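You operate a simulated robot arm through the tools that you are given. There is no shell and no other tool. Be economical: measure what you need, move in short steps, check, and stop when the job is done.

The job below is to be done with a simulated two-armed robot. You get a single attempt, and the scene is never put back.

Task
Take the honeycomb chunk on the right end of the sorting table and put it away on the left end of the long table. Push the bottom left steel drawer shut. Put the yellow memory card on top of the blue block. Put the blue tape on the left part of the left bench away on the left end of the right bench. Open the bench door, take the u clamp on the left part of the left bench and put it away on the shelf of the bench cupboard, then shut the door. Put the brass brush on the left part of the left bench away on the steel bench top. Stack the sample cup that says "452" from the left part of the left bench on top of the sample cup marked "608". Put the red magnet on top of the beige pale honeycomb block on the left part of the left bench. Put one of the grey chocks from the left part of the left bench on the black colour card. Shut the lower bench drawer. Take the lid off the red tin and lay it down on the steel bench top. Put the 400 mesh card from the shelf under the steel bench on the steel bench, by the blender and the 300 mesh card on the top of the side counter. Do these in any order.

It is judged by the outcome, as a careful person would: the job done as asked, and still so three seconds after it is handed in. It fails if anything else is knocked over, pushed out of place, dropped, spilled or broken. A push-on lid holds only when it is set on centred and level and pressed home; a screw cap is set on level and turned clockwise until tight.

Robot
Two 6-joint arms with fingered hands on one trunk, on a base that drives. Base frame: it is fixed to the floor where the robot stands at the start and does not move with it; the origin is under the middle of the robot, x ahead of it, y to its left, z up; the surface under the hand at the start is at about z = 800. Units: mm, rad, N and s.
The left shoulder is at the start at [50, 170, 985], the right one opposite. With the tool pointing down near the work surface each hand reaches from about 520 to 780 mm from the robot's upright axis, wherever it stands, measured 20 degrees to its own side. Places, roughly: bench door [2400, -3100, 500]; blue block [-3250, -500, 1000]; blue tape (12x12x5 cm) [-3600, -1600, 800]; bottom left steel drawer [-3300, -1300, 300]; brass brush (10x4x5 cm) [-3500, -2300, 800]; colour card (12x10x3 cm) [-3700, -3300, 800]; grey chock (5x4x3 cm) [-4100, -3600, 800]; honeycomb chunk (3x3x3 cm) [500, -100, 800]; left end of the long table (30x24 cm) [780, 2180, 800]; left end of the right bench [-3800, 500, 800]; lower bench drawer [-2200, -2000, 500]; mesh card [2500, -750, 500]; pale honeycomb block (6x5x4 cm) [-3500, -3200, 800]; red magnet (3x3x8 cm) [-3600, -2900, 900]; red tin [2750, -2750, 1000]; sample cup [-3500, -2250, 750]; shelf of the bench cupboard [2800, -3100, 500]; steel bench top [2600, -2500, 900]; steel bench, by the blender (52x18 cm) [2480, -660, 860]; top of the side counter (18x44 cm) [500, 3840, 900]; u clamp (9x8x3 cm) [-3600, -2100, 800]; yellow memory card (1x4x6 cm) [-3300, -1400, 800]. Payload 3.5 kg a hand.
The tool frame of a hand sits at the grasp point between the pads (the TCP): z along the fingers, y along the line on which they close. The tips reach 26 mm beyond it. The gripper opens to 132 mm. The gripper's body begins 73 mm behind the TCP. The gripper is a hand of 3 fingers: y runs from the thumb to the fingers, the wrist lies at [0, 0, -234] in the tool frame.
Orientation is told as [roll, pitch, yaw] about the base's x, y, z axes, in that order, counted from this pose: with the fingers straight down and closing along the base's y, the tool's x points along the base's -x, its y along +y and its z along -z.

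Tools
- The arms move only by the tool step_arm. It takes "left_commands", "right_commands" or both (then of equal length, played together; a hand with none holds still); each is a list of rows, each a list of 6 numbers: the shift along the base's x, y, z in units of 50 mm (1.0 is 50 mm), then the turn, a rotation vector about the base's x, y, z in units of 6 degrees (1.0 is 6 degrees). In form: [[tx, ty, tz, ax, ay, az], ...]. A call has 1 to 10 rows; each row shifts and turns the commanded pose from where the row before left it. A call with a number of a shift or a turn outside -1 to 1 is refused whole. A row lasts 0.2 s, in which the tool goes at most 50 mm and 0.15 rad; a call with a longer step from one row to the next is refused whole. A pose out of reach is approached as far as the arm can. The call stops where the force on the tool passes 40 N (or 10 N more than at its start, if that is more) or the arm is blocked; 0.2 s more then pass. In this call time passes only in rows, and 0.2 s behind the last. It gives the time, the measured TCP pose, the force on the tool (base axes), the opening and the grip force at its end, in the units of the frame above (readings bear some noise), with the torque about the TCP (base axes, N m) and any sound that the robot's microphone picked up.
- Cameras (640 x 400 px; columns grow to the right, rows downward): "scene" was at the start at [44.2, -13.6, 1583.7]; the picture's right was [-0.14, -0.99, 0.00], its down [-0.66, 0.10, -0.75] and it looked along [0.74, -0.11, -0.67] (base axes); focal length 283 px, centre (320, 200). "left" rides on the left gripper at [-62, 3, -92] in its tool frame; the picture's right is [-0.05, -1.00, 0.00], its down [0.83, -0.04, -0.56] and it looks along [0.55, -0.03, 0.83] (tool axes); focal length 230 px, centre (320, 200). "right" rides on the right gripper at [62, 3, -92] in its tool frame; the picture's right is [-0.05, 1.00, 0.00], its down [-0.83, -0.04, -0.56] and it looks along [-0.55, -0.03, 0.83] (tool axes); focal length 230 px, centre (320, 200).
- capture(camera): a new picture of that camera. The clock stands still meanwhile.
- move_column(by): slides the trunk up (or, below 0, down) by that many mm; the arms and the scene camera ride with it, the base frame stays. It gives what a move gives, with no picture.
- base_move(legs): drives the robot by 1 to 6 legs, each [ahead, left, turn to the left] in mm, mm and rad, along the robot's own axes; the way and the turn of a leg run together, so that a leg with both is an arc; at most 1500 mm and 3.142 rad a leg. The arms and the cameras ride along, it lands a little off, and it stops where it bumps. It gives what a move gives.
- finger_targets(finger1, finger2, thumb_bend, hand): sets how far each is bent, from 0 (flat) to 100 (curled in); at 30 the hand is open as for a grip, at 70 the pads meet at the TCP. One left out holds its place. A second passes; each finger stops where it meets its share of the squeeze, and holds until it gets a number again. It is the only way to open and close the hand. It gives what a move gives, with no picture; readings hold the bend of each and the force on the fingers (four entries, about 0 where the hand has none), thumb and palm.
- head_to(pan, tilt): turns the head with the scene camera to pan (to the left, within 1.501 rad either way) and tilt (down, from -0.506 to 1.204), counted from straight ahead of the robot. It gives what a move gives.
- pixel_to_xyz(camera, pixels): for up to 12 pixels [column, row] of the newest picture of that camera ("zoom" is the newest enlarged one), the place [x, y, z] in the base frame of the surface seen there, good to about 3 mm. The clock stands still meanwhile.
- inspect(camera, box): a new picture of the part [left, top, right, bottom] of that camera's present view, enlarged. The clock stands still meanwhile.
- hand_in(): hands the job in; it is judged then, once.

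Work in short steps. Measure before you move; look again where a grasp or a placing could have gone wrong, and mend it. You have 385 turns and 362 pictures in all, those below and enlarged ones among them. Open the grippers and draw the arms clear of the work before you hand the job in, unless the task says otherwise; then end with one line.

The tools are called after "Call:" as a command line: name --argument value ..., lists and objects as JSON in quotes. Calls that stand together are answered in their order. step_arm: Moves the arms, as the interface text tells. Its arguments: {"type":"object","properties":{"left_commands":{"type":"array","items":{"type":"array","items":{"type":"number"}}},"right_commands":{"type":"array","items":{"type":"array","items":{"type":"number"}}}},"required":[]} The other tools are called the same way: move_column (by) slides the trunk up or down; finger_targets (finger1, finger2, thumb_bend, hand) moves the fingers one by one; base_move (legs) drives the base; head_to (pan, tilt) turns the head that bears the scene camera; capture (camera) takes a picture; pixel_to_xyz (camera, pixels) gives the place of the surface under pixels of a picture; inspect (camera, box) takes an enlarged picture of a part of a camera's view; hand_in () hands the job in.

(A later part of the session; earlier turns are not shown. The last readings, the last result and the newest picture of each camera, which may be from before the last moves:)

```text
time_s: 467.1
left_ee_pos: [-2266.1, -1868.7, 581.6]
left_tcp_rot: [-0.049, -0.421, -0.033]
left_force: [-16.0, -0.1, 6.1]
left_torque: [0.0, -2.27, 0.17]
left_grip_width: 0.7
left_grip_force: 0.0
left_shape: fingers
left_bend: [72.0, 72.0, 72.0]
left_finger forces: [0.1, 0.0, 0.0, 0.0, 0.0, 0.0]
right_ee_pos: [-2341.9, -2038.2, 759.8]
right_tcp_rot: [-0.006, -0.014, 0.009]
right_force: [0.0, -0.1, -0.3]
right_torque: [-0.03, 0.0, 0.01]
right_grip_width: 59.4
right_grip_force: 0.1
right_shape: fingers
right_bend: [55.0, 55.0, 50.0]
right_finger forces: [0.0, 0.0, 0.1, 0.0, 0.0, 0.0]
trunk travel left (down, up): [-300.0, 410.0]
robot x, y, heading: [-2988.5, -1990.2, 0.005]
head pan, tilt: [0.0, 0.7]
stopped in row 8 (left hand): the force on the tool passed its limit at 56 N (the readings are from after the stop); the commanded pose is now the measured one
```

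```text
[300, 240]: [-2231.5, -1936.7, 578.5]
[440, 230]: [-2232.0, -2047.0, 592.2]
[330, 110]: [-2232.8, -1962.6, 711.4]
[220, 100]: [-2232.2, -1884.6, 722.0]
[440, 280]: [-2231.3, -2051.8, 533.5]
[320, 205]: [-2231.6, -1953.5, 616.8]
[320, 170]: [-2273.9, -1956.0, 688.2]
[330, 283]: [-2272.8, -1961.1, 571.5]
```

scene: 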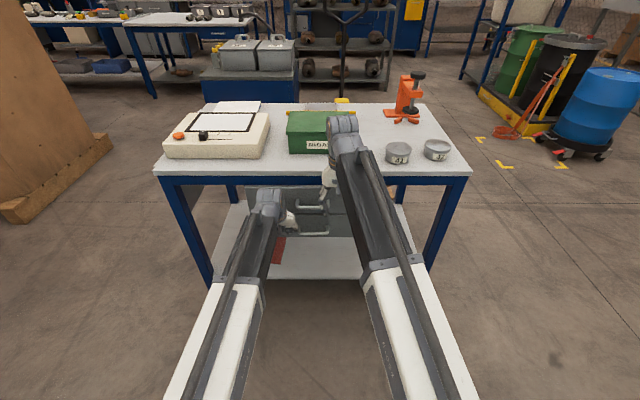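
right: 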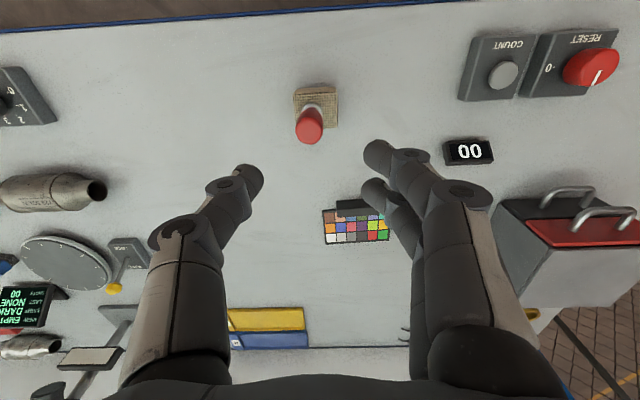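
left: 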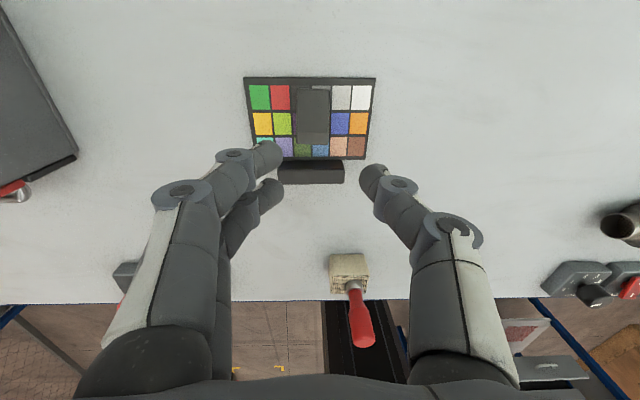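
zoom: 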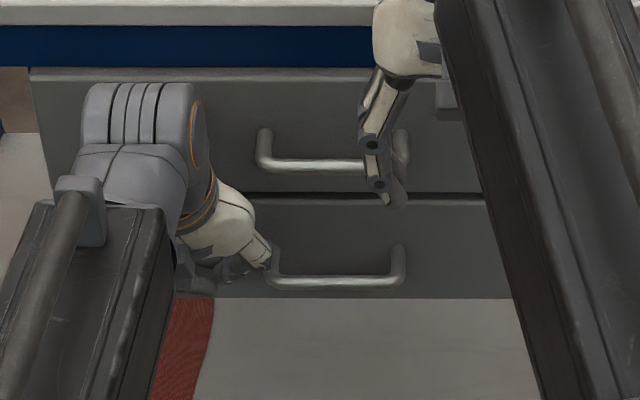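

Both drawers flush (x≈-2232). I withdraw, raise the trunk, straighten the hand, and turn back to the bench near y≈-2200.

Call:
step_arm --left_commands '[[-0.8, 0, 0, 0, 0.8, 0], [-0.8, 0, 0, 0, 0.8, 0], [-0.8, 0, 0.3, 0, 0.8, 0], [-0.2, 0.3, 0.8, 0, 0.8, 0], [0, 0.5, 0.8, 0, 0.8, 0]]'

Call:
move_column --by 300

Call:
step_arm --left_commands '[[0, 0.2, 1, 0, 0, 0], [0, 0.2, 1, 0, 0, 0], [0, 0.2, 0.8, 0, 0, 0]]'

Call:
base_move --legs '[[70, -200, 0], [0, 0, 3.135]]'

Call:
capture --camera "scene"

```text
time_s: 468.3
left_ee_pos: [-2392.0, -1829.0, 675.6]
left_tcp_rot: [-0.063, 0.003, -0.032]
left_force: [-0.6, 0.3, 0.0]
left_torque: [-0.02, -0.02, 0.02]
left_grip_width: 0.8
left_grip_force: 0.2
left_shape: fingers
left_bend: [72.0, 72.0, 72.0]
left_finger forces: [0.0, 0.0, 0.0, 0.0, 0.0, 0.0]
right_ee_pos: [-2341.3, -2038.5, 759.1]
right_tcp_rot: [-0.008, -0.012, 0.012]
right_force: [0.0, 0.3, 0.5]
right_torque: [-0.02, 0.01, -0.01]
right_grip_width: 59.4
right_grip_force: 0.1
right_shape: fingers
right_bend: [55.0, 55.0, 50.0]
right_finger forces: [0.0, 0.0, 0.0, 0.1, 0.1, 0.0]
trunk travel left (down, up): [-300.0, 410.0]
robot x, y, heading: [-2988.4, -1989.9, 0.005]
head pan, tilt: [0.0, 0.7]
```

```text
time_s: 471.3
left_ee_pos: [-2391.8, -1828.1, 975.7]
left_tcp_rot: [-0.062, 0.001, -0.032]
left_force: [-0.2, 0.6, 0.0]
left_torque: [-0.01, 0.01, 0.0]
left_grip_width: 1.0
left_grip_force: 0.1
left_shape: fingers
left_bend: [72.0, 72.0, 72.0]
left_finger forces: [0.0, 0.0, 0.1, 0.1, 0.0, 0.1]
right_ee_pos: [-2341.2, -2037.7, 1058.4]
right_tcp_rot: [-0.007, -0.014, 0.012]
right_force: [0.0, -0.2, 0.0]
right_torque: [-0.04, -0.02, 0.0]
right_grip_width: 59.5
right_grip_force: 0.0
right_shape: fingers
right_bend: [55.0, 55.0, 50.0]
right_finger forces: [0.0, 0.0, 0.0, 0.0, 0.1, 0.0]
trunk travel left (down, up): [-600.0, 110.0]
robot x, y, heading: [-2985.8, -1993.1, 0.006]
head pan, tilt: [0.0, 0.7]
```

```text
refused: row 1 steps farther than a row can; nothing moved
```

```text
time_s: 480.3
left_ee_pos: [-3509.7, -2360.3, 974.9]
left_tcp_rot: [-0.061, -0.001, 3.12]
left_force: [-0.2, 0.8, -1.1]
left_torque: [-0.03, 0.0, 0.01]
left_grip_width: 0.9
left_grip_force: 0.1
left_shape: fingers
left_bend: [72.0, 72.0, 72.0]
left_finger forces: [0.0, 0.0, 0.1, 0.0, 0.0, 0.1]
right_ee_pos: [-3563.6, -2149.9, 1059.7]
right_tcp_rot: [-0.007, -0.013, -3.121]
right_force: [0.5, -0.6, -0.6]
right_torque: [-0.01, -0.01, 0.0]
right_grip_width: 59.4
right_grip_force: 0.0
right_shape: fingers
right_bend: [55.0, 55.0, 50.0]
right_finger forces: [0.0, 0.0, 0.0, 0.0, 0.1, 0.0]
trunk travel left (down, up): [-600.0, 110.0]
robot x, y, heading: [-2919.2, -2190.9, -3.129]
head pan, tilt: [0.0, 0.7]
```

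```text
204 pictures are left
```

scene: 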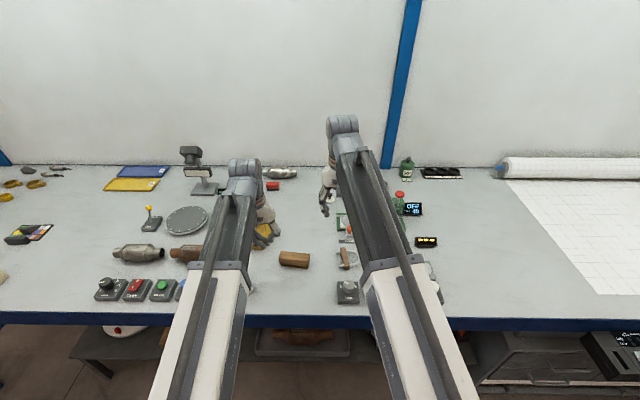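

Call:
capture --camera "right"

Call:
step_arm --left_commands '[[0.3, -0.2, 0.8, 0, 0, 0], [0, -0.4, 0.5, 0, 0, 0]]'

```text
203 pictures are left
```

right: 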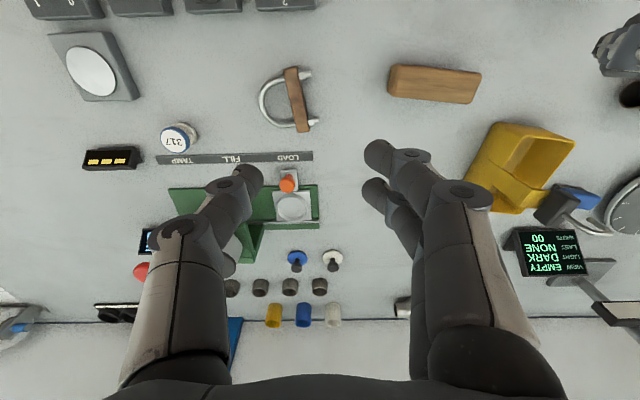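

```text
time_s: 480.9
left_ee_pos: [-3494.3, -2390.4, 1040.8]
left_tcp_rot: [-0.063, 0.0, 3.121]
left_force: [0.1, 0.1, -0.4]
left_torque: [0.01, 0.02, -0.01]
left_grip_width: 0.7
left_grip_force: 0.1
left_shape: fingers
left_bend: [72.0, 72.0, 72.0]
left_finger forces: [0.0, 0.1, 0.0, 0.1, 0.0, 0.0]
right_ee_pos: [-3564.2, -2148.9, 1059.0]
right_tcp_rot: [-0.007, -0.014, -3.122]
right_force: [0.4, -0.3, 0.7]
right_torque: [-0.02, 0.02, -0.04]
right_grip_width: 59.7
right_grip_force: 0.1
right_shape: fingers
right_bend: [55.0, 55.0, 50.0]
right_finger forces: [0.0, 0.0, 0.0, 0.0, 0.0, 0.0]
trunk travel left (down, up): [-600.0, 110.0]
robot x, y, heading: [-2918.2, -2192.8, -3.125]
head pan, tilt: [0.0, 0.7]
```

Call:
inspect --camera "right" --box '[240, 50, 350, 150]'

```text
4.00 times, centred on (295, 100) of right
```

zoom: 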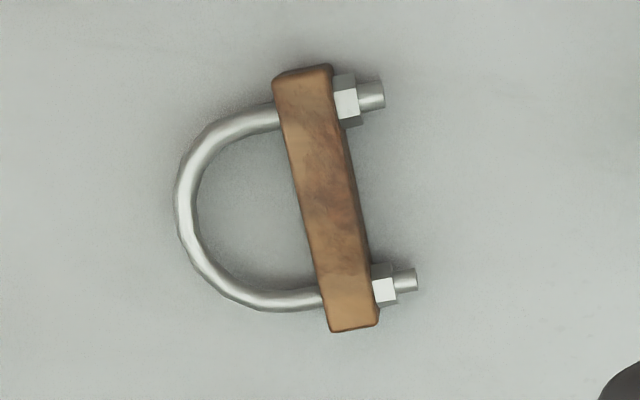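

Call:
pixel_to_xyz --camera "zoom" --pixels '[[300, 80], [350, 315], [325, 200], [300, 200], [350, 200], [355, 95], [385, 285], [185, 210], [375, 95], [410, 280], [240, 200]]'

```text
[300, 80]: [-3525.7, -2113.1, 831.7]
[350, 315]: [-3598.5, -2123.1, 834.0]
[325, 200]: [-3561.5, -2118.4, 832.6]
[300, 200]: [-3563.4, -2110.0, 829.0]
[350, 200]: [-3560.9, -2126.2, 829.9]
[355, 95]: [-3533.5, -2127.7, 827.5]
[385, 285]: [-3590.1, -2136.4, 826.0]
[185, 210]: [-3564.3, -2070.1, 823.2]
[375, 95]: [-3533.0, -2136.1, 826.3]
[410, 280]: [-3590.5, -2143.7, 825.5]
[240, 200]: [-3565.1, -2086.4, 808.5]
```

Clamp bar runs from (-3526,-2113) to (-3599,-2123); a grip across it is blocked by the U legs, so I turn the right hand ~83° to grip along the bar: thumb on one bar end, two fingers on the legs at the other.

Call:
finger_targets --hand "right" --finger1 37 --finger2 37 --thumb_bend 37

Call:
step_arm --right_commands '[[0, 0.15, 0, 0, 0, -1], [0, 0.15, 0, 0, 0, -1], [0, 0.15, 0, 0, 0, -1], [0, 0.15, 0, 0, 0, -1], [0, 0, 0, 0, 0, -1], [0, 0, 0, 0, 0, -1], [0, 0, 0, 0, 0, -1], [0, 0, 0, 0, 0, -1], [0, 0, 0, 0, 0, -1], [0, 0, 0, 0, 0, -1]]'

Call:
step_arm --right_commands '[[0, 0, -0.5, 0, 0, -1], [0, 0, -0.5, 0, 0, -1], [0, 0, -0.5, 0, 0, -1], [0, 0, -0.5, 0, 0, -0.9]]'

Call:
capture --camera "right"

```text
time_s: 481.9
left_ee_pos: [-3494.5, -2390.5, 1041.4]
left_tcp_rot: [-0.064, 0.001, 3.12]
left_force: [0.1, -0.2, -0.7]
left_torque: [-0.01, 0.02, 0.07]
left_grip_width: 0.9
left_grip_force: 0.2
left_shape: fingers
left_bend: [72.0, 72.0, 72.0]
left_finger forces: [0.0, 0.0, 0.0, 0.0, 0.1, 0.0]
right_ee_pos: [-3563.3, -2149.9, 1058.5]
right_tcp_rot: [-0.006, -0.013, -3.123]
right_force: [0.2, 0.0, -0.3]
right_torque: [0.01, 0.01, 0.07]
right_grip_width: 110.8
right_grip_force: 0.0
right_shape: fingers
right_bend: [37.0, 37.0, 37.0]
right_finger forces: [0.0, 0.0, 0.0, 0.1, 0.0, 0.0]
trunk travel left (down, up): [-600.0, 110.0]
robot x, y, heading: [-2913.6, -2193.8, -3.125]
head pan, tilt: [0.0, 0.7]
```

```text
time_s: 484.1
left_ee_pos: [-3493.6, -2390.2, 1040.9]
left_tcp_rot: [-0.062, 0.0, 3.12]
left_force: [0.1, -0.8, 0.0]
left_torque: [-0.01, 0.02, -0.01]
left_grip_width: 0.8
left_grip_force: 0.1
left_shape: fingers
left_bend: [72.0, 72.0, 72.0]
left_finger forces: [0.0, 0.1, 0.0, 0.1, 0.0, 0.0]
right_ee_pos: [-3563.0, -2118.4, 1058.8]
right_tcp_rot: [-0.006, -0.011, 2.112]
right_force: [-0.6, -0.5, -0.2]
right_torque: [0.0, 0.01, 0.0]
right_grip_width: 111.2
right_grip_force: 0.1
right_shape: fingers
right_bend: [37.0, 37.0, 37.0]
right_finger forces: [0.1, 0.1, 0.1, 0.0, 0.0, 0.0]
trunk travel left (down, up): [-600.0, 110.0]
robot x, y, heading: [-2918.4, -2192.6, -3.124]
head pan, tilt: [0.0, 0.7]
```

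```text
time_s: 485.1
left_ee_pos: [-3494.1, -2391.0, 1040.8]
left_tcp_rot: [-0.062, 0.0, 3.12]
left_force: [-0.1, 0.6, 0.2]
left_torque: [0.0, 0.01, 0.0]
left_grip_width: 0.9
left_grip_force: 0.0
left_shape: fingers
left_bend: [72.0, 72.0, 72.0]
left_finger forces: [0.1, 0.0, 0.1, 0.1, 0.1, 0.0]
right_ee_pos: [-3564.3, -2119.7, 958.6]
right_tcp_rot: [-0.007, -0.013, 1.705]
right_force: [-0.4, 0.8, 0.2]
right_torque: [-0.02, -0.02, -0.04]
right_grip_width: 110.8
right_grip_force: 0.0
right_shape: fingers
right_bend: [37.0, 37.0, 37.0]
right_finger forces: [0.0, 0.0, 0.0, 0.1, 0.0, 0.0]
trunk travel left (down, up): [-600.0, 110.0]
robot x, y, heading: [-2919.3, -2187.5, -3.127]
head pan, tilt: [0.0, 0.7]
```

```text
201 pictures are left
```

right: 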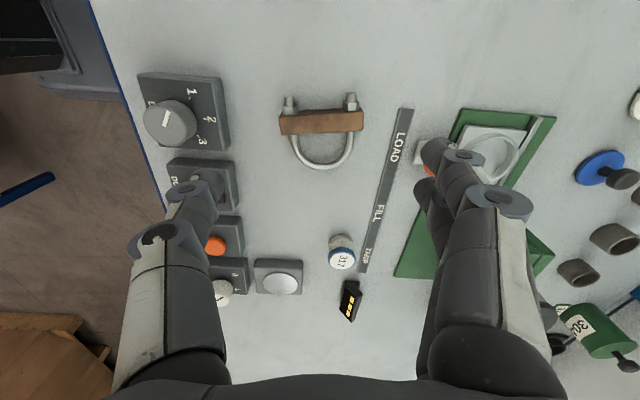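

The bar lies aligned between thumb and fingers. I narrow to ~97 mm and descend to z≈838.

Call:
finger_targets --hand "right" --finger1 41 --finger2 41 --thumb_bend 41

Call:
step_arm --right_commands '[[0.06, 0.02, -0.9, 0, 0, 0], [0.02, 0, -0.9, 0, 0, 0]]'

Call:
capture --camera "right"

```text
time_s: 486.1
left_ee_pos: [-3493.8, -2390.5, 1041.1]
left_tcp_rot: [-0.063, 0.0, 3.121]
left_force: [-0.3, 0.0, -0.7]
left_torque: [-0.01, 0.03, -0.02]
left_grip_width: 0.9
left_grip_force: 0.0
left_shape: fingers
left_bend: [72.0, 72.0, 72.0]
left_finger forces: [0.0, 0.1, 0.0, 0.0, 0.0, 0.0]
right_ee_pos: [-3565.2, -2119.2, 958.5]
right_tcp_rot: [-0.006, -0.011, 1.707]
right_force: [-0.7, 0.1, -0.4]
right_torque: [-0.01, 0.03, -0.01]
right_grip_width: 98.8
right_grip_force: 0.1
right_shape: fingers
right_bend: [41.0, 41.0, 41.0]
right_finger forces: [0.0, 0.0, 0.0, 0.0, 0.0, 0.0]
trunk travel left (down, up): [-600.0, 110.0]
robot x, y, heading: [-2914.9, -2189.0, -3.127]
head pan, tilt: [0.0, 0.7]
```

```text
time_s: 486.7
left_ee_pos: [-3492.4, -2391.8, 1041.3]
left_tcp_rot: [-0.064, 0.001, 3.12]
left_force: [0.2, 0.5, 0.4]
left_torque: [0.01, 0.03, 0.01]
left_grip_width: 1.0
left_grip_force: 0.0
left_shape: fingers
left_bend: [72.0, 72.0, 72.0]
left_finger forces: [0.0, 0.1, 0.1, 0.1, 0.0, 0.0]
right_ee_pos: [-3561.5, -2117.3, 867.3]
right_tcp_rot: [-0.007, -0.011, 1.705]
right_force: [-0.5, 0.2, 0.0]
right_torque: [0.0, 0.0, 0.01]
right_grip_width: 98.6
right_grip_force: 0.0
right_shape: fingers
right_bend: [41.0, 41.0, 41.0]
right_finger forces: [0.0, 0.0, 0.0, 0.0, 0.0, 0.0]
trunk travel left (down, up): [-600.0, 110.0]
robot x, y, heading: [-2915.6, -2192.7, -3.124]
head pan, tilt: [0.0, 0.7]
```

```text
200 pictures are left
```

right: 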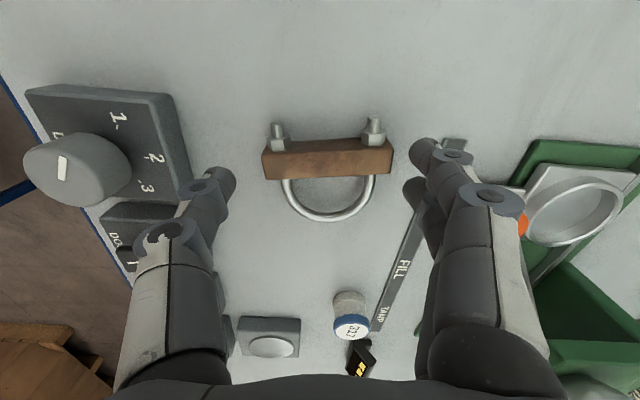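

Call:
step_arm --right_commands '[[0, 0, -0.35, 0, 0, 0], [0, 0, -0.2, 0, 0, 0]]'

Call:
finger_targets --hand "right" --finger1 66 --finger2 66 --thumb_bend 60

Call:
capture --camera "right"

```text
time_s: 487.3
left_ee_pos: [-3493.1, -2391.3, 1041.9]
left_tcp_rot: [-0.062, 0.001, 3.12]
left_force: [0.2, -0.2, 0.3]
left_torque: [-0.03, -0.02, 0.0]
left_grip_width: 1.2
left_grip_force: 0.1
left_shape: fingers
left_bend: [72.0, 72.0, 72.0]
left_finger forces: [0.0, 0.1, 0.0, 0.0, 0.0, 0.1]
right_ee_pos: [-3561.0, -2118.0, 842.3]
right_tcp_rot: [-0.007, -0.012, 1.708]
right_force: [0.5, 0.7, 1.1]
right_torque: [-0.01, -0.02, 0.01]
right_grip_width: 98.9
right_grip_force: 0.0
right_shape: fingers
right_bend: [41.0, 41.0, 41.0]
right_finger forces: [0.0, 0.0, 0.0, 0.0, 0.0, 0.0]
trunk travel left (down, up): [-600.0, 110.0]
robot x, y, heading: [-2914.8, -2191.1, -3.123]
head pan, tilt: [0.0, 0.7]
```

```text
time_s: 488.3
left_ee_pos: [-3492.7, -2390.8, 1041.6]
left_tcp_rot: [-0.063, 0.001, 3.122]
left_force: [0.2, 0.6, 0.9]
left_torque: [-0.03, -0.01, -0.03]
left_grip_width: 0.8
left_grip_force: 0.3
left_shape: fingers
left_bend: [72.0, 72.0, 72.0]
left_finger forces: [0.0, 0.0, 0.1, 0.0, 0.0, 0.0]
right_ee_pos: [-3561.0, -2118.3, 842.2]
right_tcp_rot: [-0.003, -0.013, 1.708]
right_force: [-6.7, -0.8, 12.7]
right_torque: [-0.18, 0.87, -0.04]
right_grip_width: 77.3
right_grip_force: 23.9
right_shape: fingers
right_bend: [49.0, 48.0, 53.0]
right_finger forces: [16.0, 14.8, 0.0, 0.0, 16.0, 0.0]
trunk travel left (down, up): [-600.0, 110.0]
robot x, y, heading: [-2921.6, -2190.4, -3.126]
head pan, tilt: [0.0, 0.7]
```

```text
199 pictures are left
```

right: 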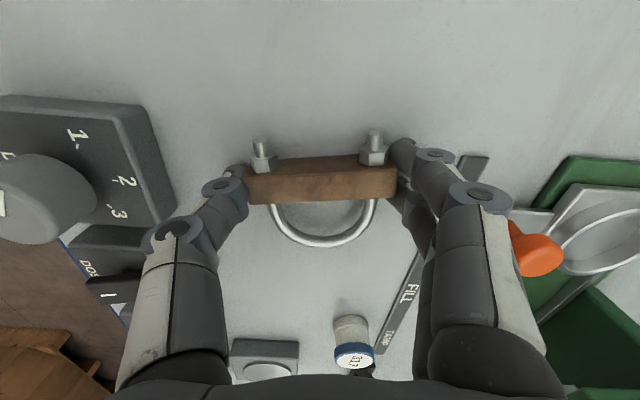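

Gripped at 77 mm with ~16 N each. I lift gently and check.

Call:
step_arm --right_commands '[[0, 0, 0.2, 0, 0, 0], [0, 0, 0.5, 0, 0, 0], [0, 0, 0.8, 0, 0, 0]]'

Call:
capture --camera "right"

```text
time_s: 489.1
left_ee_pos: [-3493.5, -2389.7, 1040.8]
left_tcp_rot: [-0.062, 0.001, 3.122]
left_force: [0.2, -0.7, -1.3]
left_torque: [-0.01, -0.02, 0.0]
left_grip_width: 0.9
left_grip_force: 0.0
left_shape: fingers
left_bend: [72.0, 72.0, 72.0]
left_finger forces: [0.0, 0.0, 0.0, 0.1, 0.1, 0.1]
right_ee_pos: [-3559.3, -2118.5, 917.5]
right_tcp_rot: [-0.006, -0.011, 1.707]
right_force: [-0.1, 0.2, -2.5]
right_torque: [-0.01, -0.03, -0.02]
right_grip_width: 70.3
right_grip_force: 24.7
right_shape: fingers
right_bend: [53.0, 49.0, 53.0]
right_finger forces: [16.0, 14.4, 0.1, 0.0, 18.7, 0.0]
trunk travel left (down, up): [-600.0, 110.0]
robot x, y, heading: [-2914.8, -2191.0, -3.125]
head pan, tilt: [0.0, 0.7]
```

```text
198 pictures are left
```

right: 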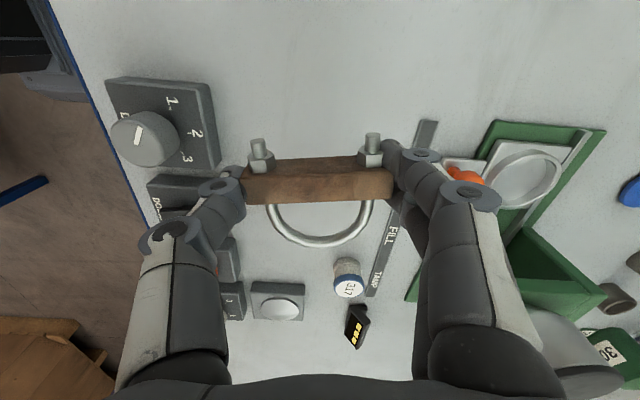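

Clamp held. I lift and shift the right hand aside, and turn the left hand +86° over the brush (centre ≈(-3546,-2283)).

Call:
step_arm --right_commands '[[0, 0.5, 0.6, 0, 0, 0], [0, 0.5, 0.7, 0, 0, 0], [0, 0.5, 0.7, 0, 0, 0], [0, 0.3, 0.6, 0, 0, 0], [0, 0, 0, 0, 0, 0], [0, 0, 0, 0, 0, 0], [0, 0, 0, 0, 0, 0], [0, 0, 0, 0, 0, 0], [0, 0, 0, 0, 0, 0], [0, 0, 0, 0, 0, 0]]' --left_commands '[[0, 0, 0, 0, 0, 1], [0, 0, 0, 0, 0, 1], [0, 0, 0, 0, 0, 1], [-0.15, 0.3, 0, 0, 0, 1], [-0.15, 0.3, 0, 0, 0, 1], [-0.15, 0.3, 0, 0, 0, 1], [-0.15, 0.3, 0, 0, 0, 1], [-0.15, 0.3, 0, 0, 0, 1], [-0.15, 0.3, 0, 0, 0, 1], [-0.15, 0.34, 0, 0, 0, 1]]'

Call:
finger_targets --hand "left" --finger1 46 --finger2 46 --thumb_bend 46

Call:
step_arm --left_commands '[[0, 0, -0.5, 0, 0, 1], [0, 0, -0.5, 0, 0, 1], [0, 0, -0.5, 0, 0, 1], [0, 0, -0.5, 0, 0, 1], [0, 0, 0, 0, 0, 0.4]]'

Call:
capture --camera "left"

```text
time_s: 491.3
left_ee_pos: [-3547.5, -2282.1, 1038.7]
left_tcp_rot: [-0.062, -0.001, -2.111]
left_force: [-1.0, -0.2, -0.4]
left_torque: [0.03, 0.01, -0.01]
left_grip_width: 0.7
left_grip_force: 0.2
left_shape: fingers
left_bend: [72.0, 72.0, 72.0]
left_finger forces: [0.0, 0.0, 0.0, 0.1, 0.1, 0.0]
right_ee_pos: [-3560.9, -2028.2, 1046.8]
right_tcp_rot: [-0.008, -0.012, 1.706]
right_force: [0.2, -0.3, -2.1]
right_torque: [0.0, -0.01, 0.03]
right_grip_width: 70.4
right_grip_force: 24.4
right_shape: fingers
right_bend: [53.0, 49.0, 53.0]
right_finger forces: [16.2, 14.5, 0.0, 0.0, 18.7, 0.0]
trunk travel left (down, up): [-600.0, 110.0]
robot x, y, heading: [-2914.6, -2191.3, -3.126]
head pan, tilt: [0.0, 0.7]
```

```text
time_s: 492.3
left_ee_pos: [-3547.3, -2282.3, 1040.2]
left_tcp_rot: [-0.065, -0.001, -2.115]
left_force: [-0.2, 0.3, -0.9]
left_torque: [-0.01, -0.03, 0.0]
left_grip_width: 80.6
left_grip_force: 0.0
left_shape: fingers
left_bend: [46.0, 46.0, 46.0]
left_finger forces: [0.1, 0.0, 0.1, 0.1, 0.0, 0.0]
right_ee_pos: [-3559.3, -2029.4, 1046.4]
right_tcp_rot: [-0.008, -0.011, 1.707]
right_force: [0.5, 0.1, -2.2]
right_torque: [-0.02, 0.02, -0.02]
right_grip_width: 70.5
right_grip_force: 24.2
right_shape: fingers
right_bend: [53.0, 49.0, 53.0]
right_finger forces: [16.1, 14.4, 0.1, 0.1, 18.7, 0.1]
trunk travel left (down, up): [-600.0, 110.0]
robot x, y, heading: [-2916.6, -2192.4, -3.125]
head pan, tilt: [0.0, 0.7]
```

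```text
time_s: 493.5
left_ee_pos: [-3551.8, -2320.9, 951.6]
left_tcp_rot: [-0.061, 0.004, -1.769]
left_force: [-0.8, 0.4, -0.8]
left_torque: [-0.03, 0.03, -0.01]
left_grip_width: 80.8
left_grip_force: 0.1
left_shape: fingers
left_bend: [46.0, 46.0, 46.0]
left_finger forces: [0.0, 0.0, 0.1, 0.0, 0.1, 0.0]
left hand out of reach, approached as far as the arm can: row 3, 4
right_ee_pos: [-3559.7, -2028.3, 1046.1]
right_tcp_rot: [-0.005, -0.013, 1.708]
right_force: [0.9, 0.8, -1.5]
right_torque: [-0.01, -0.04, -0.01]
right_grip_width: 70.4
right_grip_force: 24.8
right_shape: fingers
right_bend: [53.0, 49.0, 53.0]
right_finger forces: [16.1, 14.5, 0.0, 0.0, 18.7, 0.0]
trunk travel left (down, up): [-600.0, 110.0]
robot x, y, heading: [-2918.5, -2190.6, -3.128]
head pan, tilt: [0.0, 0.7]
```

```text
197 pictures are left
```

left: 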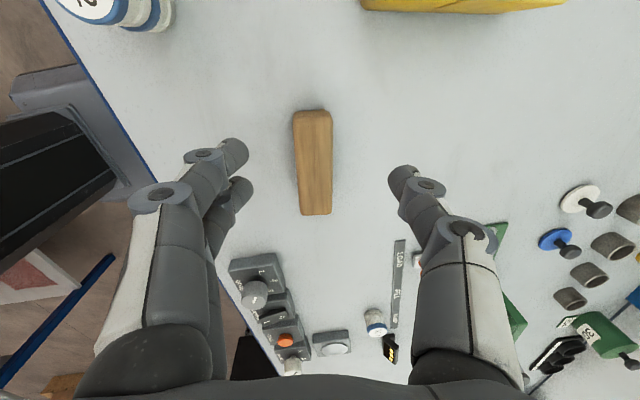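

The left hand is near its reach limit; I strafe the base +100 mm in y and re-aim.

Call:
base_move --legs '[[0, -110, 0]]'

Call:
step_arm --left_commands '[[0, -0.6, 0, 0, 0, 0.6], [0, -0.7, 0, 0, 0, 0.6]]'

Call:
capture --camera "left"

```text
time_s: 494.7
left_ee_pos: [-3552.2, -2211.0, 952.0]
left_tcp_rot: [-0.064, 0.005, -1.768]
left_force: [0.2, 0.8, -0.3]
left_torque: [-0.04, -0.02, 0.03]
left_grip_width: 80.6
left_grip_force: 0.1
left_shape: fingers
left_bend: [46.0, 46.0, 46.0]
left_finger forces: [0.0, 0.1, 0.1, 0.0, 0.0, 0.1]
right_ee_pos: [-3562.9, -1919.5, 1046.2]
right_tcp_rot: [-0.007, -0.01, 1.709]
right_force: [0.5, -0.5, -2.2]
right_torque: [-0.01, -0.01, 0.01]
right_grip_width: 70.7
right_grip_force: 24.3
right_shape: fingers
right_bend: [53.0, 49.0, 53.0]
right_finger forces: [16.0, 14.5, 0.1, 0.1, 18.7, 0.0]
trunk travel left (down, up): [-600.0, 110.0]
robot x, y, heading: [-2920.0, -2080.5, -3.125]
head pan, tilt: [0.0, 0.7]
```

```text
time_s: 495.3
left_ee_pos: [-3553.3, -2280.4, 950.9]
left_tcp_rot: [-0.064, 0.009, -1.65]
left_force: [0.8, -0.4, 0.8]
left_torque: [0.0, 0.03, -0.01]
left_grip_width: 80.9
left_grip_force: 0.1
left_shape: fingers
left_bend: [46.0, 46.0, 46.0]
left_finger forces: [0.0, 0.0, 0.0, 0.1, 0.1, 0.0]
right_ee_pos: [-3561.0, -1919.5, 1045.4]
right_tcp_rot: [-0.008, -0.01, 1.709]
right_force: [-0.1, -1.7, -1.4]
right_torque: [0.01, -0.01, 0.01]
right_grip_width: 70.2
right_grip_force: 24.5
right_shape: fingers
right_bend: [53.0, 49.0, 53.0]
right_finger forces: [16.1, 14.5, 0.1, 0.0, 18.6, 0.0]
trunk travel left (down, up): [-600.0, 110.0]
robot x, y, heading: [-2920.1, -2078.3, -3.126]
head pan, tilt: [0.0, 0.7]
```

```text
196 pictures are left
```

left: 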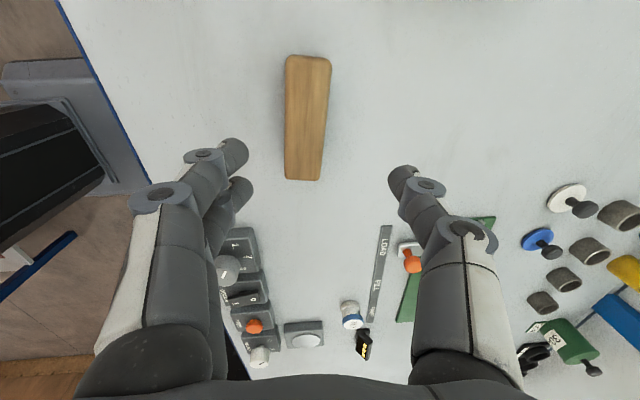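

Call:
pixel_to_xyz --camera "left" --pixels '[[290, 60], [327, 62], [288, 175], [318, 178], [306, 115]]'

```text
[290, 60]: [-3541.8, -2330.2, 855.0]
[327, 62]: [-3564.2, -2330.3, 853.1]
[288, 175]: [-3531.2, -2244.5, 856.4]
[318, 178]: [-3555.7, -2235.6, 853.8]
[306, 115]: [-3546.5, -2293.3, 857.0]
```

Call:
step_arm --left_commands '[[0.1, -0.06, -0.9, 0, 0, -0.45], [0, 0, -0.9, 0, 0, 0], [0, 0, -0.15, 0, 0, 0]]'

Call:
capture --camera "left"

```text
time_s: 496.1
left_ee_pos: [-3547.2, -2280.9, 855.0]
left_tcp_rot: [-0.065, 0.005, -1.689]
left_force: [0.3, -0.5, -0.1]
left_torque: [0.02, -0.06, 0.01]
left_grip_width: 80.7
left_grip_force: 0.2
left_shape: fingers
left_bend: [46.0, 46.0, 46.0]
left_finger forces: [0.0, 0.1, 0.0, 0.0, 0.0, 0.0]
right_ee_pos: [-3562.1, -1919.8, 1045.5]
right_tcp_rot: [-0.007, -0.013, 1.708]
right_force: [0.4, 0.0, -1.2]
right_torque: [-0.01, -0.01, -0.03]
right_grip_width: 70.0
right_grip_force: 24.8
right_shape: fingers
right_bend: [53.0, 49.0, 53.0]
right_finger forces: [16.0, 14.5, 0.1, 0.1, 18.7, 0.1]
trunk travel left (down, up): [-600.0, 110.0]
robot x, y, heading: [-2915.4, -2082.2, -3.121]
head pan, tilt: [0.0, 0.7]
```

```text
195 pictures are left
```

left: 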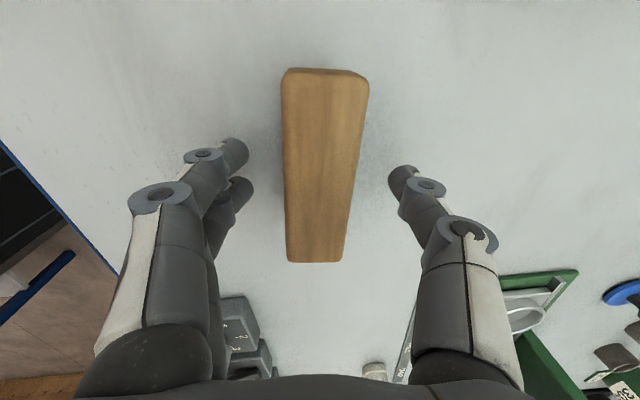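

Aligned on the brush. I go 5 mm lower, close, and lift.

Call:
step_arm --left_commands '[[0, 0, -0.1, 0, 0, 0]]'

Call:
finger_targets --hand "left" --finger1 73 --finger2 73 --thumb_bend 73

Call:
step_arm --left_commands '[[0, 0, 0.3, 0, 0, 0], [0, 0, 0.9, 0, 0, 0], [0, -0.2, 0.9, 0, 0, 0], [0, -0.5, 0.8, 0, 0, 0], [0, -0.5, 0.8, 0, 0, 0]]'

Call:
capture --camera "left"

```text
time_s: 496.5
left_ee_pos: [-3547.3, -2281.1, 849.4]
left_tcp_rot: [-0.062, 0.005, -1.689]
left_force: [0.6, 0.4, -0.7]
left_torque: [0.0, 0.02, -0.02]
left_grip_width: 80.7
left_grip_force: 0.0
left_shape: fingers
left_bend: [46.0, 46.0, 46.0]
left_finger forces: [0.1, 0.0, 0.1, 0.0, 0.0, 0.0]
right_ee_pos: [-3561.5, -1920.4, 1046.7]
right_tcp_rot: [-0.008, -0.012, 1.707]
right_force: [-0.7, -0.8, -1.1]
right_torque: [-0.01, -0.03, 0.0]
right_grip_width: 70.0
right_grip_force: 24.5
right_shape: fingers
right_bend: [53.0, 49.0, 53.0]
right_finger forces: [16.0, 14.5, 0.0, 0.1, 18.7, 0.0]
trunk travel left (down, up): [-600.0, 110.0]
robot x, y, heading: [-2920.0, -2083.9, -3.124]
head pan, tilt: [0.0, 0.7]
```

```text
time_s: 497.5
left_ee_pos: [-3546.8, -2280.7, 848.8]
left_tcp_rot: [-0.063, 0.005, -1.688]
left_force: [0.4, -0.3, 0.2]
left_torque: [0.0, 0.01, 0.0]
left_grip_width: 31.9
left_grip_force: 18.7
left_shape: fingers
left_bend: [67.0, 67.0, 64.0]
left_finger forces: [9.2, 9.2, 0.0, 0.0, 19.0, 0.0]
right_ee_pos: [-3563.1, -1919.3, 1045.4]
right_tcp_rot: [-0.007, -0.012, 1.709]
right_force: [-1.0, -0.8, -0.6]
right_torque: [0.02, 0.02, 0.01]
right_grip_width: 70.6
right_grip_force: 24.7
right_shape: fingers
right_bend: [53.0, 49.0, 53.0]
right_finger forces: [16.0, 14.5, 0.0, 0.0, 18.8, 0.1]
trunk travel left (down, up): [-600.0, 110.0]
robot x, y, heading: [-2919.6, -2079.3, -3.123]
head pan, tilt: [0.0, 0.7]
```

```text
time_s: 498.7
left_ee_pos: [-3547.4, -2341.8, 1034.7]
left_tcp_rot: [-0.063, 0.006, -1.69]
left_force: [0.0, 0.2, -0.7]
left_torque: [0.02, 0.02, -0.03]
left_grip_width: 31.7
left_grip_force: 18.7
left_shape: fingers
left_bend: [67.0, 67.0, 64.0]
left_finger forces: [9.2, 9.2, 0.0, 0.0, 18.9, 0.0]
right_ee_pos: [-3562.0, -1919.2, 1045.7]
right_tcp_rot: [-0.006, -0.012, 1.709]
right_force: [0.1, 0.5, -1.0]
right_torque: [-0.01, 0.02, 0.0]
right_grip_width: 70.2
right_grip_force: 24.8
right_shape: fingers
right_bend: [53.0, 49.0, 53.0]
right_finger forces: [16.0, 14.5, 0.0, 0.0, 18.7, 0.0]
trunk travel left (down, up): [-600.0, 110.0]
robot x, y, heading: [-2919.7, -2080.3, -3.128]
head pan, tilt: [0.0, 0.7]
```

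```text
194 pictures are left
```

left: 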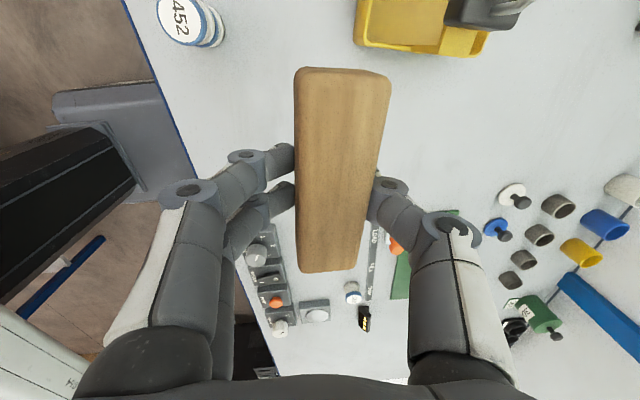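

Both items held. I turn to face east (+x), moving south to y≈-2900, and look for the route to the steel bench.

Call:
base_move --legs '[[0, 500, 0], [0, 0, 1.571], [0, 0, 1.56]]'

Call:
head_to --pan 0.0 --tilt 0.35

Call:
capture --camera "scene"

```text
time_s: 509.3
left_ee_pos: [-2281.9, -2312.0, 1033.8]
left_tcp_rot: [-0.063, 0.004, 1.458]
left_force: [0.3, -0.2, -1.0]
left_torque: [-0.04, 0.02, 0.03]
left_grip_width: 30.7
left_grip_force: 17.3
left_shape: fingers
left_bend: [68.0, 68.0, 64.0]
left_finger forces: [8.5, 8.6, 0.1, 0.0, 17.5, 0.0]
right_ee_pos: [-2264.6, -2731.8, 1046.2]
right_tcp_rot: [-0.006, -0.012, -1.426]
right_force: [0.2, 0.3, -1.8]
right_torque: [0.01, 0.02, -0.03]
right_grip_width: 69.7
right_grip_force: 22.1
right_shape: fingers
right_bend: [53.0, 49.0, 53.0]
right_finger forces: [15.6, 12.9, 0.0, 0.1, 16.8, 0.0]
trunk travel left (down, up): [-600.0, 110.0]
robot x, y, heading: [-2906.7, -2572.4, 0.025]
head pan, tilt: [0.0, 0.7]
```

```text
time_s: 510.1
left_ee_pos: [-2281.3, -2311.2, 1032.9]
left_tcp_rot: [-0.063, 0.004, 1.459]
left_force: [0.0, -0.3, -0.4]
left_torque: [-0.04, 0.01, 0.01]
left_grip_width: 30.7
left_grip_force: 17.3
left_shape: fingers
left_bend: [68.0, 68.0, 64.0]
left_finger forces: [8.4, 8.5, 0.0, 0.0, 17.6, 0.0]
right_ee_pos: [-2265.3, -2732.2, 1045.8]
right_tcp_rot: [-0.006, -0.011, -1.428]
right_force: [-0.4, -0.6, -2.0]
right_torque: [0.02, -0.02, -0.01]
right_grip_width: 69.5
right_grip_force: 22.3
right_shape: fingers
right_bend: [53.0, 49.0, 53.0]
right_finger forces: [15.6, 12.9, 0.0, 0.0, 16.8, 0.0]
trunk travel left (down, up): [-600.0, 110.0]
robot x, y, heading: [-2912.2, -2576.2, 0.023]
head pan, tilt: [0.0, 0.351]
```

```text
193 pictures are left
```

scene: 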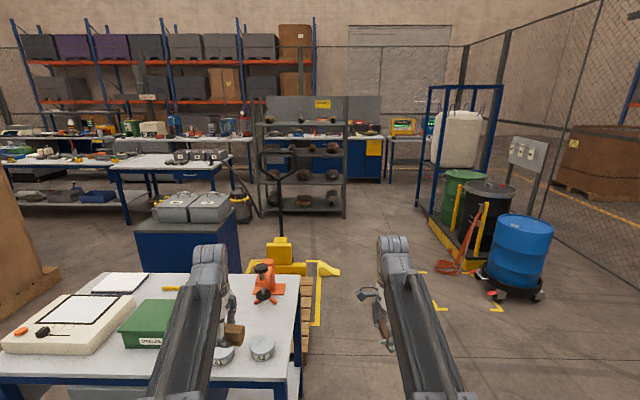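

Call:
pixel_to_xyz --camera "scene" --pixels '[[344, 216], [322, 325], [318, 265], [432, 222], [455, 272], [485, 290], [383, 180], [350, 180], [440, 300], [302, 380], [400, 170], [430, 205]]'

```text
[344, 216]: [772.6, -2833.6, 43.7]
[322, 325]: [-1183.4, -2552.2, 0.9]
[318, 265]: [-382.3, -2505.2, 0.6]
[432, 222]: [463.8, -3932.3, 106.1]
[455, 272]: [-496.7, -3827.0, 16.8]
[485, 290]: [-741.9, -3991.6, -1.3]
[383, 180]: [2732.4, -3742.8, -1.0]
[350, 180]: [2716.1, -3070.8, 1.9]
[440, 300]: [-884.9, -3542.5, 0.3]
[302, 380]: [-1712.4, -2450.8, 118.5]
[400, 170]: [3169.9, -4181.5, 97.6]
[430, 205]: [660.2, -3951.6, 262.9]
```

Route: along y≈-3230, between rack/pallet (y>-2840) and drums (y<-3540).

Call:
base_move --legs '[[0, -650, -0.023], [1100, 0, 0], [1100, 0, 0]]'

Call:
base_move --legs '[[1100, 0, 0], [1000, 0, 0]]'

Call:
capture --camera "scene"

Call:
capture --camera "right"

```text
time_s: 524.2
left_ee_pos: [-65.9, -2954.3, 1033.6]
left_tcp_rot: [-0.064, 0.006, 1.446]
left_force: [-0.5, 0.5, -1.5]
left_torque: [-0.01, -0.01, -0.02]
left_grip_width: 30.7
left_grip_force: 17.5
left_shape: fingers
left_bend: [68.0, 68.0, 64.0]
left_finger forces: [8.4, 8.5, 0.0, 0.0, 17.6, 0.0]
right_ee_pos: [-56.1, -3375.5, 1046.3]
right_tcp_rot: [-0.008, -0.012, -1.439]
right_force: [0.4, -0.4, -1.3]
right_torque: [0.0, 0.0, -0.02]
right_grip_width: 69.1
right_grip_force: 22.8
right_shape: fingers
right_bend: [53.0, 49.0, 53.0]
right_finger forces: [15.5, 12.9, 0.0, 0.0, 16.8, 0.0]
trunk travel left (down, up): [-600.0, 110.0]
robot x, y, heading: [-697.8, -3208.2, 0.01]
head pan, tilt: [0.0, 0.351]
```

```text
time_s: 534.7
left_ee_pos: [2052.8, -2986.7, 1034.6]
left_tcp_rot: [-0.063, 0.005, 1.418]
left_force: [0.7, 0.0, -1.6]
left_torque: [-0.01, -0.03, -0.05]
left_grip_width: 30.6
left_grip_force: 17.4
left_shape: fingers
left_bend: [68.0, 68.0, 64.0]
left_finger forces: [8.4, 8.2, 0.1, 0.1, 17.6, 0.0]
right_ee_pos: [2053.2, -3408.5, 1045.5]
right_tcp_rot: [-0.005, -0.013, -1.468]
right_force: [-0.1, 0.3, -0.7]
right_torque: [-0.01, -0.01, -0.01]
right_grip_width: 69.5
right_grip_force: 22.7
right_shape: fingers
right_bend: [53.0, 49.0, 53.0]
right_finger forces: [15.5, 12.9, 0.0, 0.0, 16.7, 0.0]
trunk travel left (down, up): [-600.0, 110.0]
robot x, y, heading: [1415.2, -3223.2, -0.019]
head pan, tilt: [0.0, 0.351]
```

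```text
192 pictures are left
```

scene: 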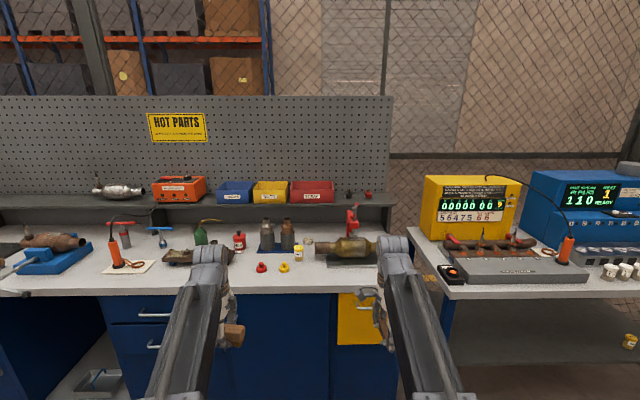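

```text
191 pictures are left
```

right: 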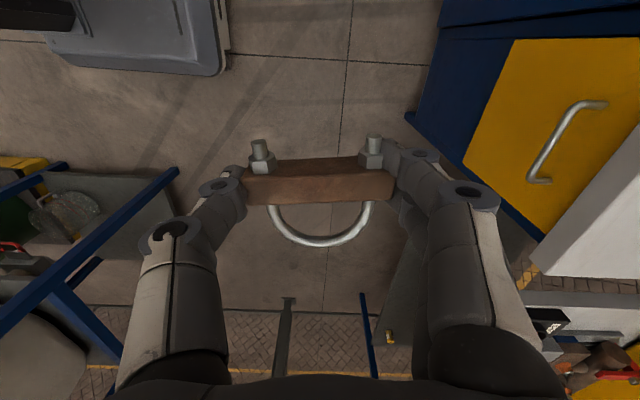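

Call:
pixel_to_xyz --camera "scene" --pixels '[[238, 240], [350, 235], [310, 190], [285, 268], [220, 295], [340, 320], [368, 195], [345, 245], [100, 250], [300, 300], [260, 265], [320, 265]]'

Call:
inspect --camera "scene" --box '[130, 170, 410, 300]'

```text
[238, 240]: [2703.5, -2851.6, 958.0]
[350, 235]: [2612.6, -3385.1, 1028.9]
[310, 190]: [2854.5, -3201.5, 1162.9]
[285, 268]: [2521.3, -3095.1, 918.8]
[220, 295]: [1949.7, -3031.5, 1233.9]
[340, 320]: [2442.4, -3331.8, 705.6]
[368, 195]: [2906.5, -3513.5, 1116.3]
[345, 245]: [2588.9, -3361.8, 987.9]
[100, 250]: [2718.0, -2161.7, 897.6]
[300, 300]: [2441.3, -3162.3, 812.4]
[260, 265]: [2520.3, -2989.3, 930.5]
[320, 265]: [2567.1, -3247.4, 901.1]
```

```text
2.29 times, centred on (270, 235) of scene
```

zoom: 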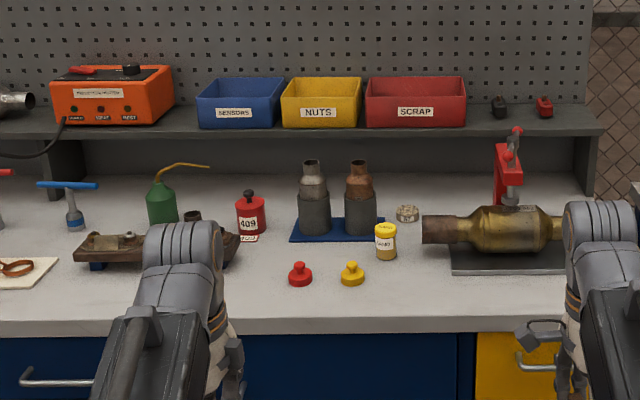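

Call:
pixel_to_xyz --camera "zoom" --pixels '[[60, 300], [130, 300], [100, 285], [230, 300], [25, 275], [300, 275], [352, 275], [250, 220], [100, 250], [420, 290], [240, 240], [386, 245]]'

Call:
head_to --pan -0.05 --tilt 0.75

Call:
capture --camera "scene"

```text
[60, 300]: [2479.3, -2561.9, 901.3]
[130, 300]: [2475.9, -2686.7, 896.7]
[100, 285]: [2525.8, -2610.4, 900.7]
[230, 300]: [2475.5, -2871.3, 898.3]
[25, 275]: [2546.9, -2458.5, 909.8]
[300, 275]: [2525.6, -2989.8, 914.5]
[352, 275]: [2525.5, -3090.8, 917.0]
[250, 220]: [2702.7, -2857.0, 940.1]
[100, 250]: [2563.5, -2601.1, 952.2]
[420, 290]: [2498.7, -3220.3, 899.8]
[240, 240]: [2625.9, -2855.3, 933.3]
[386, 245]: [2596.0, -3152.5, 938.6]
```

```text
time_s: 535.5
left_ee_pos: [2053.1, -2987.7, 1033.8]
left_tcp_rot: [-0.062, 0.005, 1.418]
left_force: [0.2, 0.4, -1.2]
left_torque: [-0.01, 0.02, 0.0]
left_grip_width: 30.3
left_grip_force: 17.2
left_shape: fingers
left_bend: [68.0, 68.0, 64.0]
left_finger forces: [8.4, 8.4, 0.0, 0.1, 17.6, 0.0]
right_ee_pos: [2052.9, -3408.0, 1046.7]
right_tcp_rot: [-0.008, -0.014, -1.468]
right_force: [0.9, 0.2, -2.1]
right_torque: [0.02, -0.02, 0.01]
right_grip_width: 69.3
right_grip_force: 22.1
right_shape: fingers
right_bend: [53.0, 49.0, 53.0]
right_finger forces: [15.3, 12.9, 0.0, 0.1, 16.9, 0.0]
trunk travel left (down, up): [-600.0, 110.0]
robot x, y, heading: [1413.6, -3225.7, -0.015]
head pan, tilt: [-0.051, 0.75]
```

```text
189 pictures are left
```

scene: 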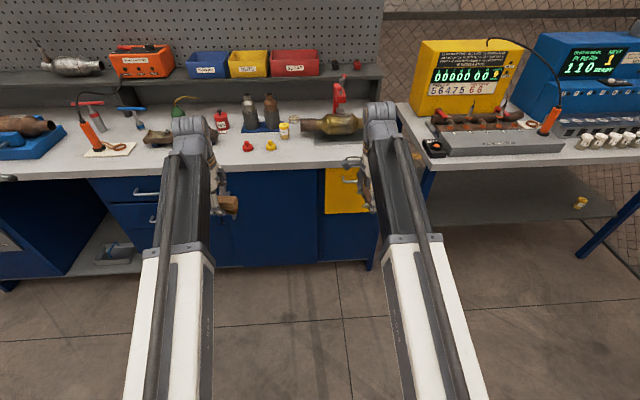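

Call:
inspect --camera "scene" --box '[200, 140, 400, 280]'

```text
2.86 times, centred on (300, 210) of scene
```

zoom: 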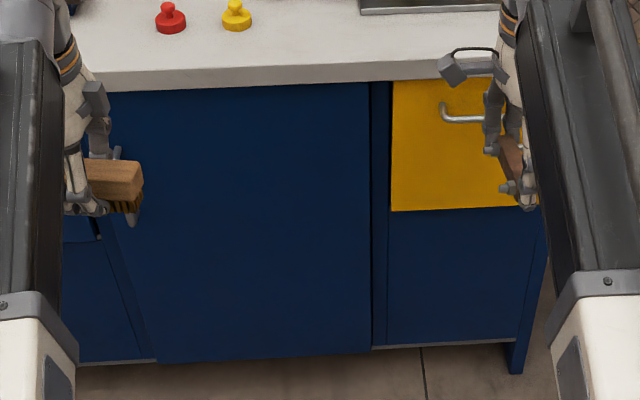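

The bench front has a large blue door panel (y≈-2900…-3260). First the brush: I raise the trunk 60 mm and approach so the left hand is over the free front area near (2495,-2700).

Call:
move_column --by 60

Call:
base_move --legs '[[250, 280, 0.015], [190, 0, 0]]'

Call:
capture --camera "scene"

Call:
capture --camera "left"

```text
time_s: 536.5
left_ee_pos: [2052.7, -2987.5, 1094.5]
left_tcp_rot: [-0.064, 0.006, 1.42]
left_force: [-0.7, -0.3, -0.1]
left_torque: [-0.02, 0.04, 0.01]
left_grip_width: 30.8
left_grip_force: 17.2
left_shape: fingers
left_bend: [68.0, 68.0, 64.0]
left_finger forces: [8.5, 8.3, 0.0, 0.1, 17.6, 0.1]
right_ee_pos: [2052.1, -3408.4, 1106.6]
right_tcp_rot: [-0.008, -0.011, -1.468]
right_force: [0.4, 0.1, -1.8]
right_torque: [0.0, -0.02, 0.01]
right_grip_width: 69.4
right_grip_force: 22.9
right_shape: fingers
right_bend: [53.0, 49.0, 53.0]
right_finger forces: [15.4, 12.9, 0.0, 0.1, 16.8, 0.0]
trunk travel left (down, up): [-660.0, 50.0]
robot x, y, heading: [1414.6, -3226.3, -0.016]
head pan, tilt: [-0.051, 0.75]
```

```text
time_s: 538.3
left_ee_pos: [2190.3, -2799.8, 1093.9]
left_tcp_rot: [-0.065, 0.005, 1.475]
left_force: [0.8, -0.3, -1.6]
left_torque: [-0.02, 0.01, 0.0]
left_grip_width: 30.5
left_grip_force: 17.3
left_shape: fingers
left_bend: [68.0, 68.0, 64.0]
left_finger forces: [8.5, 8.3, 0.0, 0.0, 17.8, 0.0]
right_ee_pos: [2215.0, -3222.3, 1105.3]
right_tcp_rot: [-0.006, -0.01, -1.41]
right_force: [0.2, 0.4, -1.2]
right_torque: [-0.02, 0.03, 0.0]
right_grip_width: 69.5
right_grip_force: 23.1
right_shape: fingers
right_bend: [53.0, 49.0, 53.0]
right_finger forces: [15.8, 13.0, 0.0, 0.0, 17.1, 0.0]
trunk travel left (down, up): [-660.0, 50.0]
robot x, y, heading: [1567.9, -3070.5, 0.035]
head pan, tilt: [-0.051, 0.75]
stopped in leg 1: the robot was blocked; the commanded pose is now the measured one
```

```text
187 pictures are left
```

scene: 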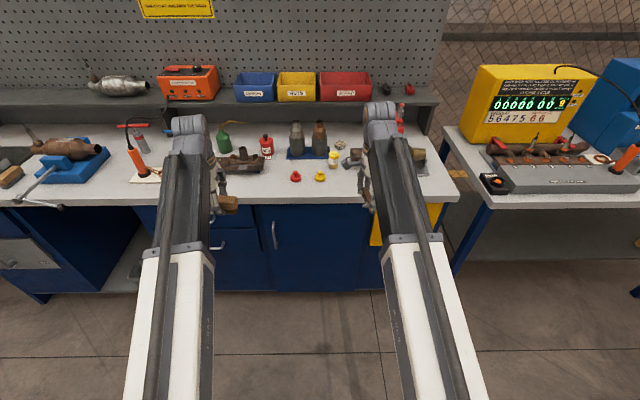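

```text
186 pictures are left
```

left: 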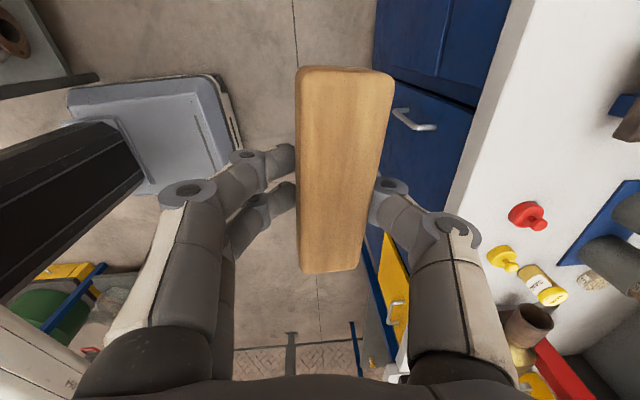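

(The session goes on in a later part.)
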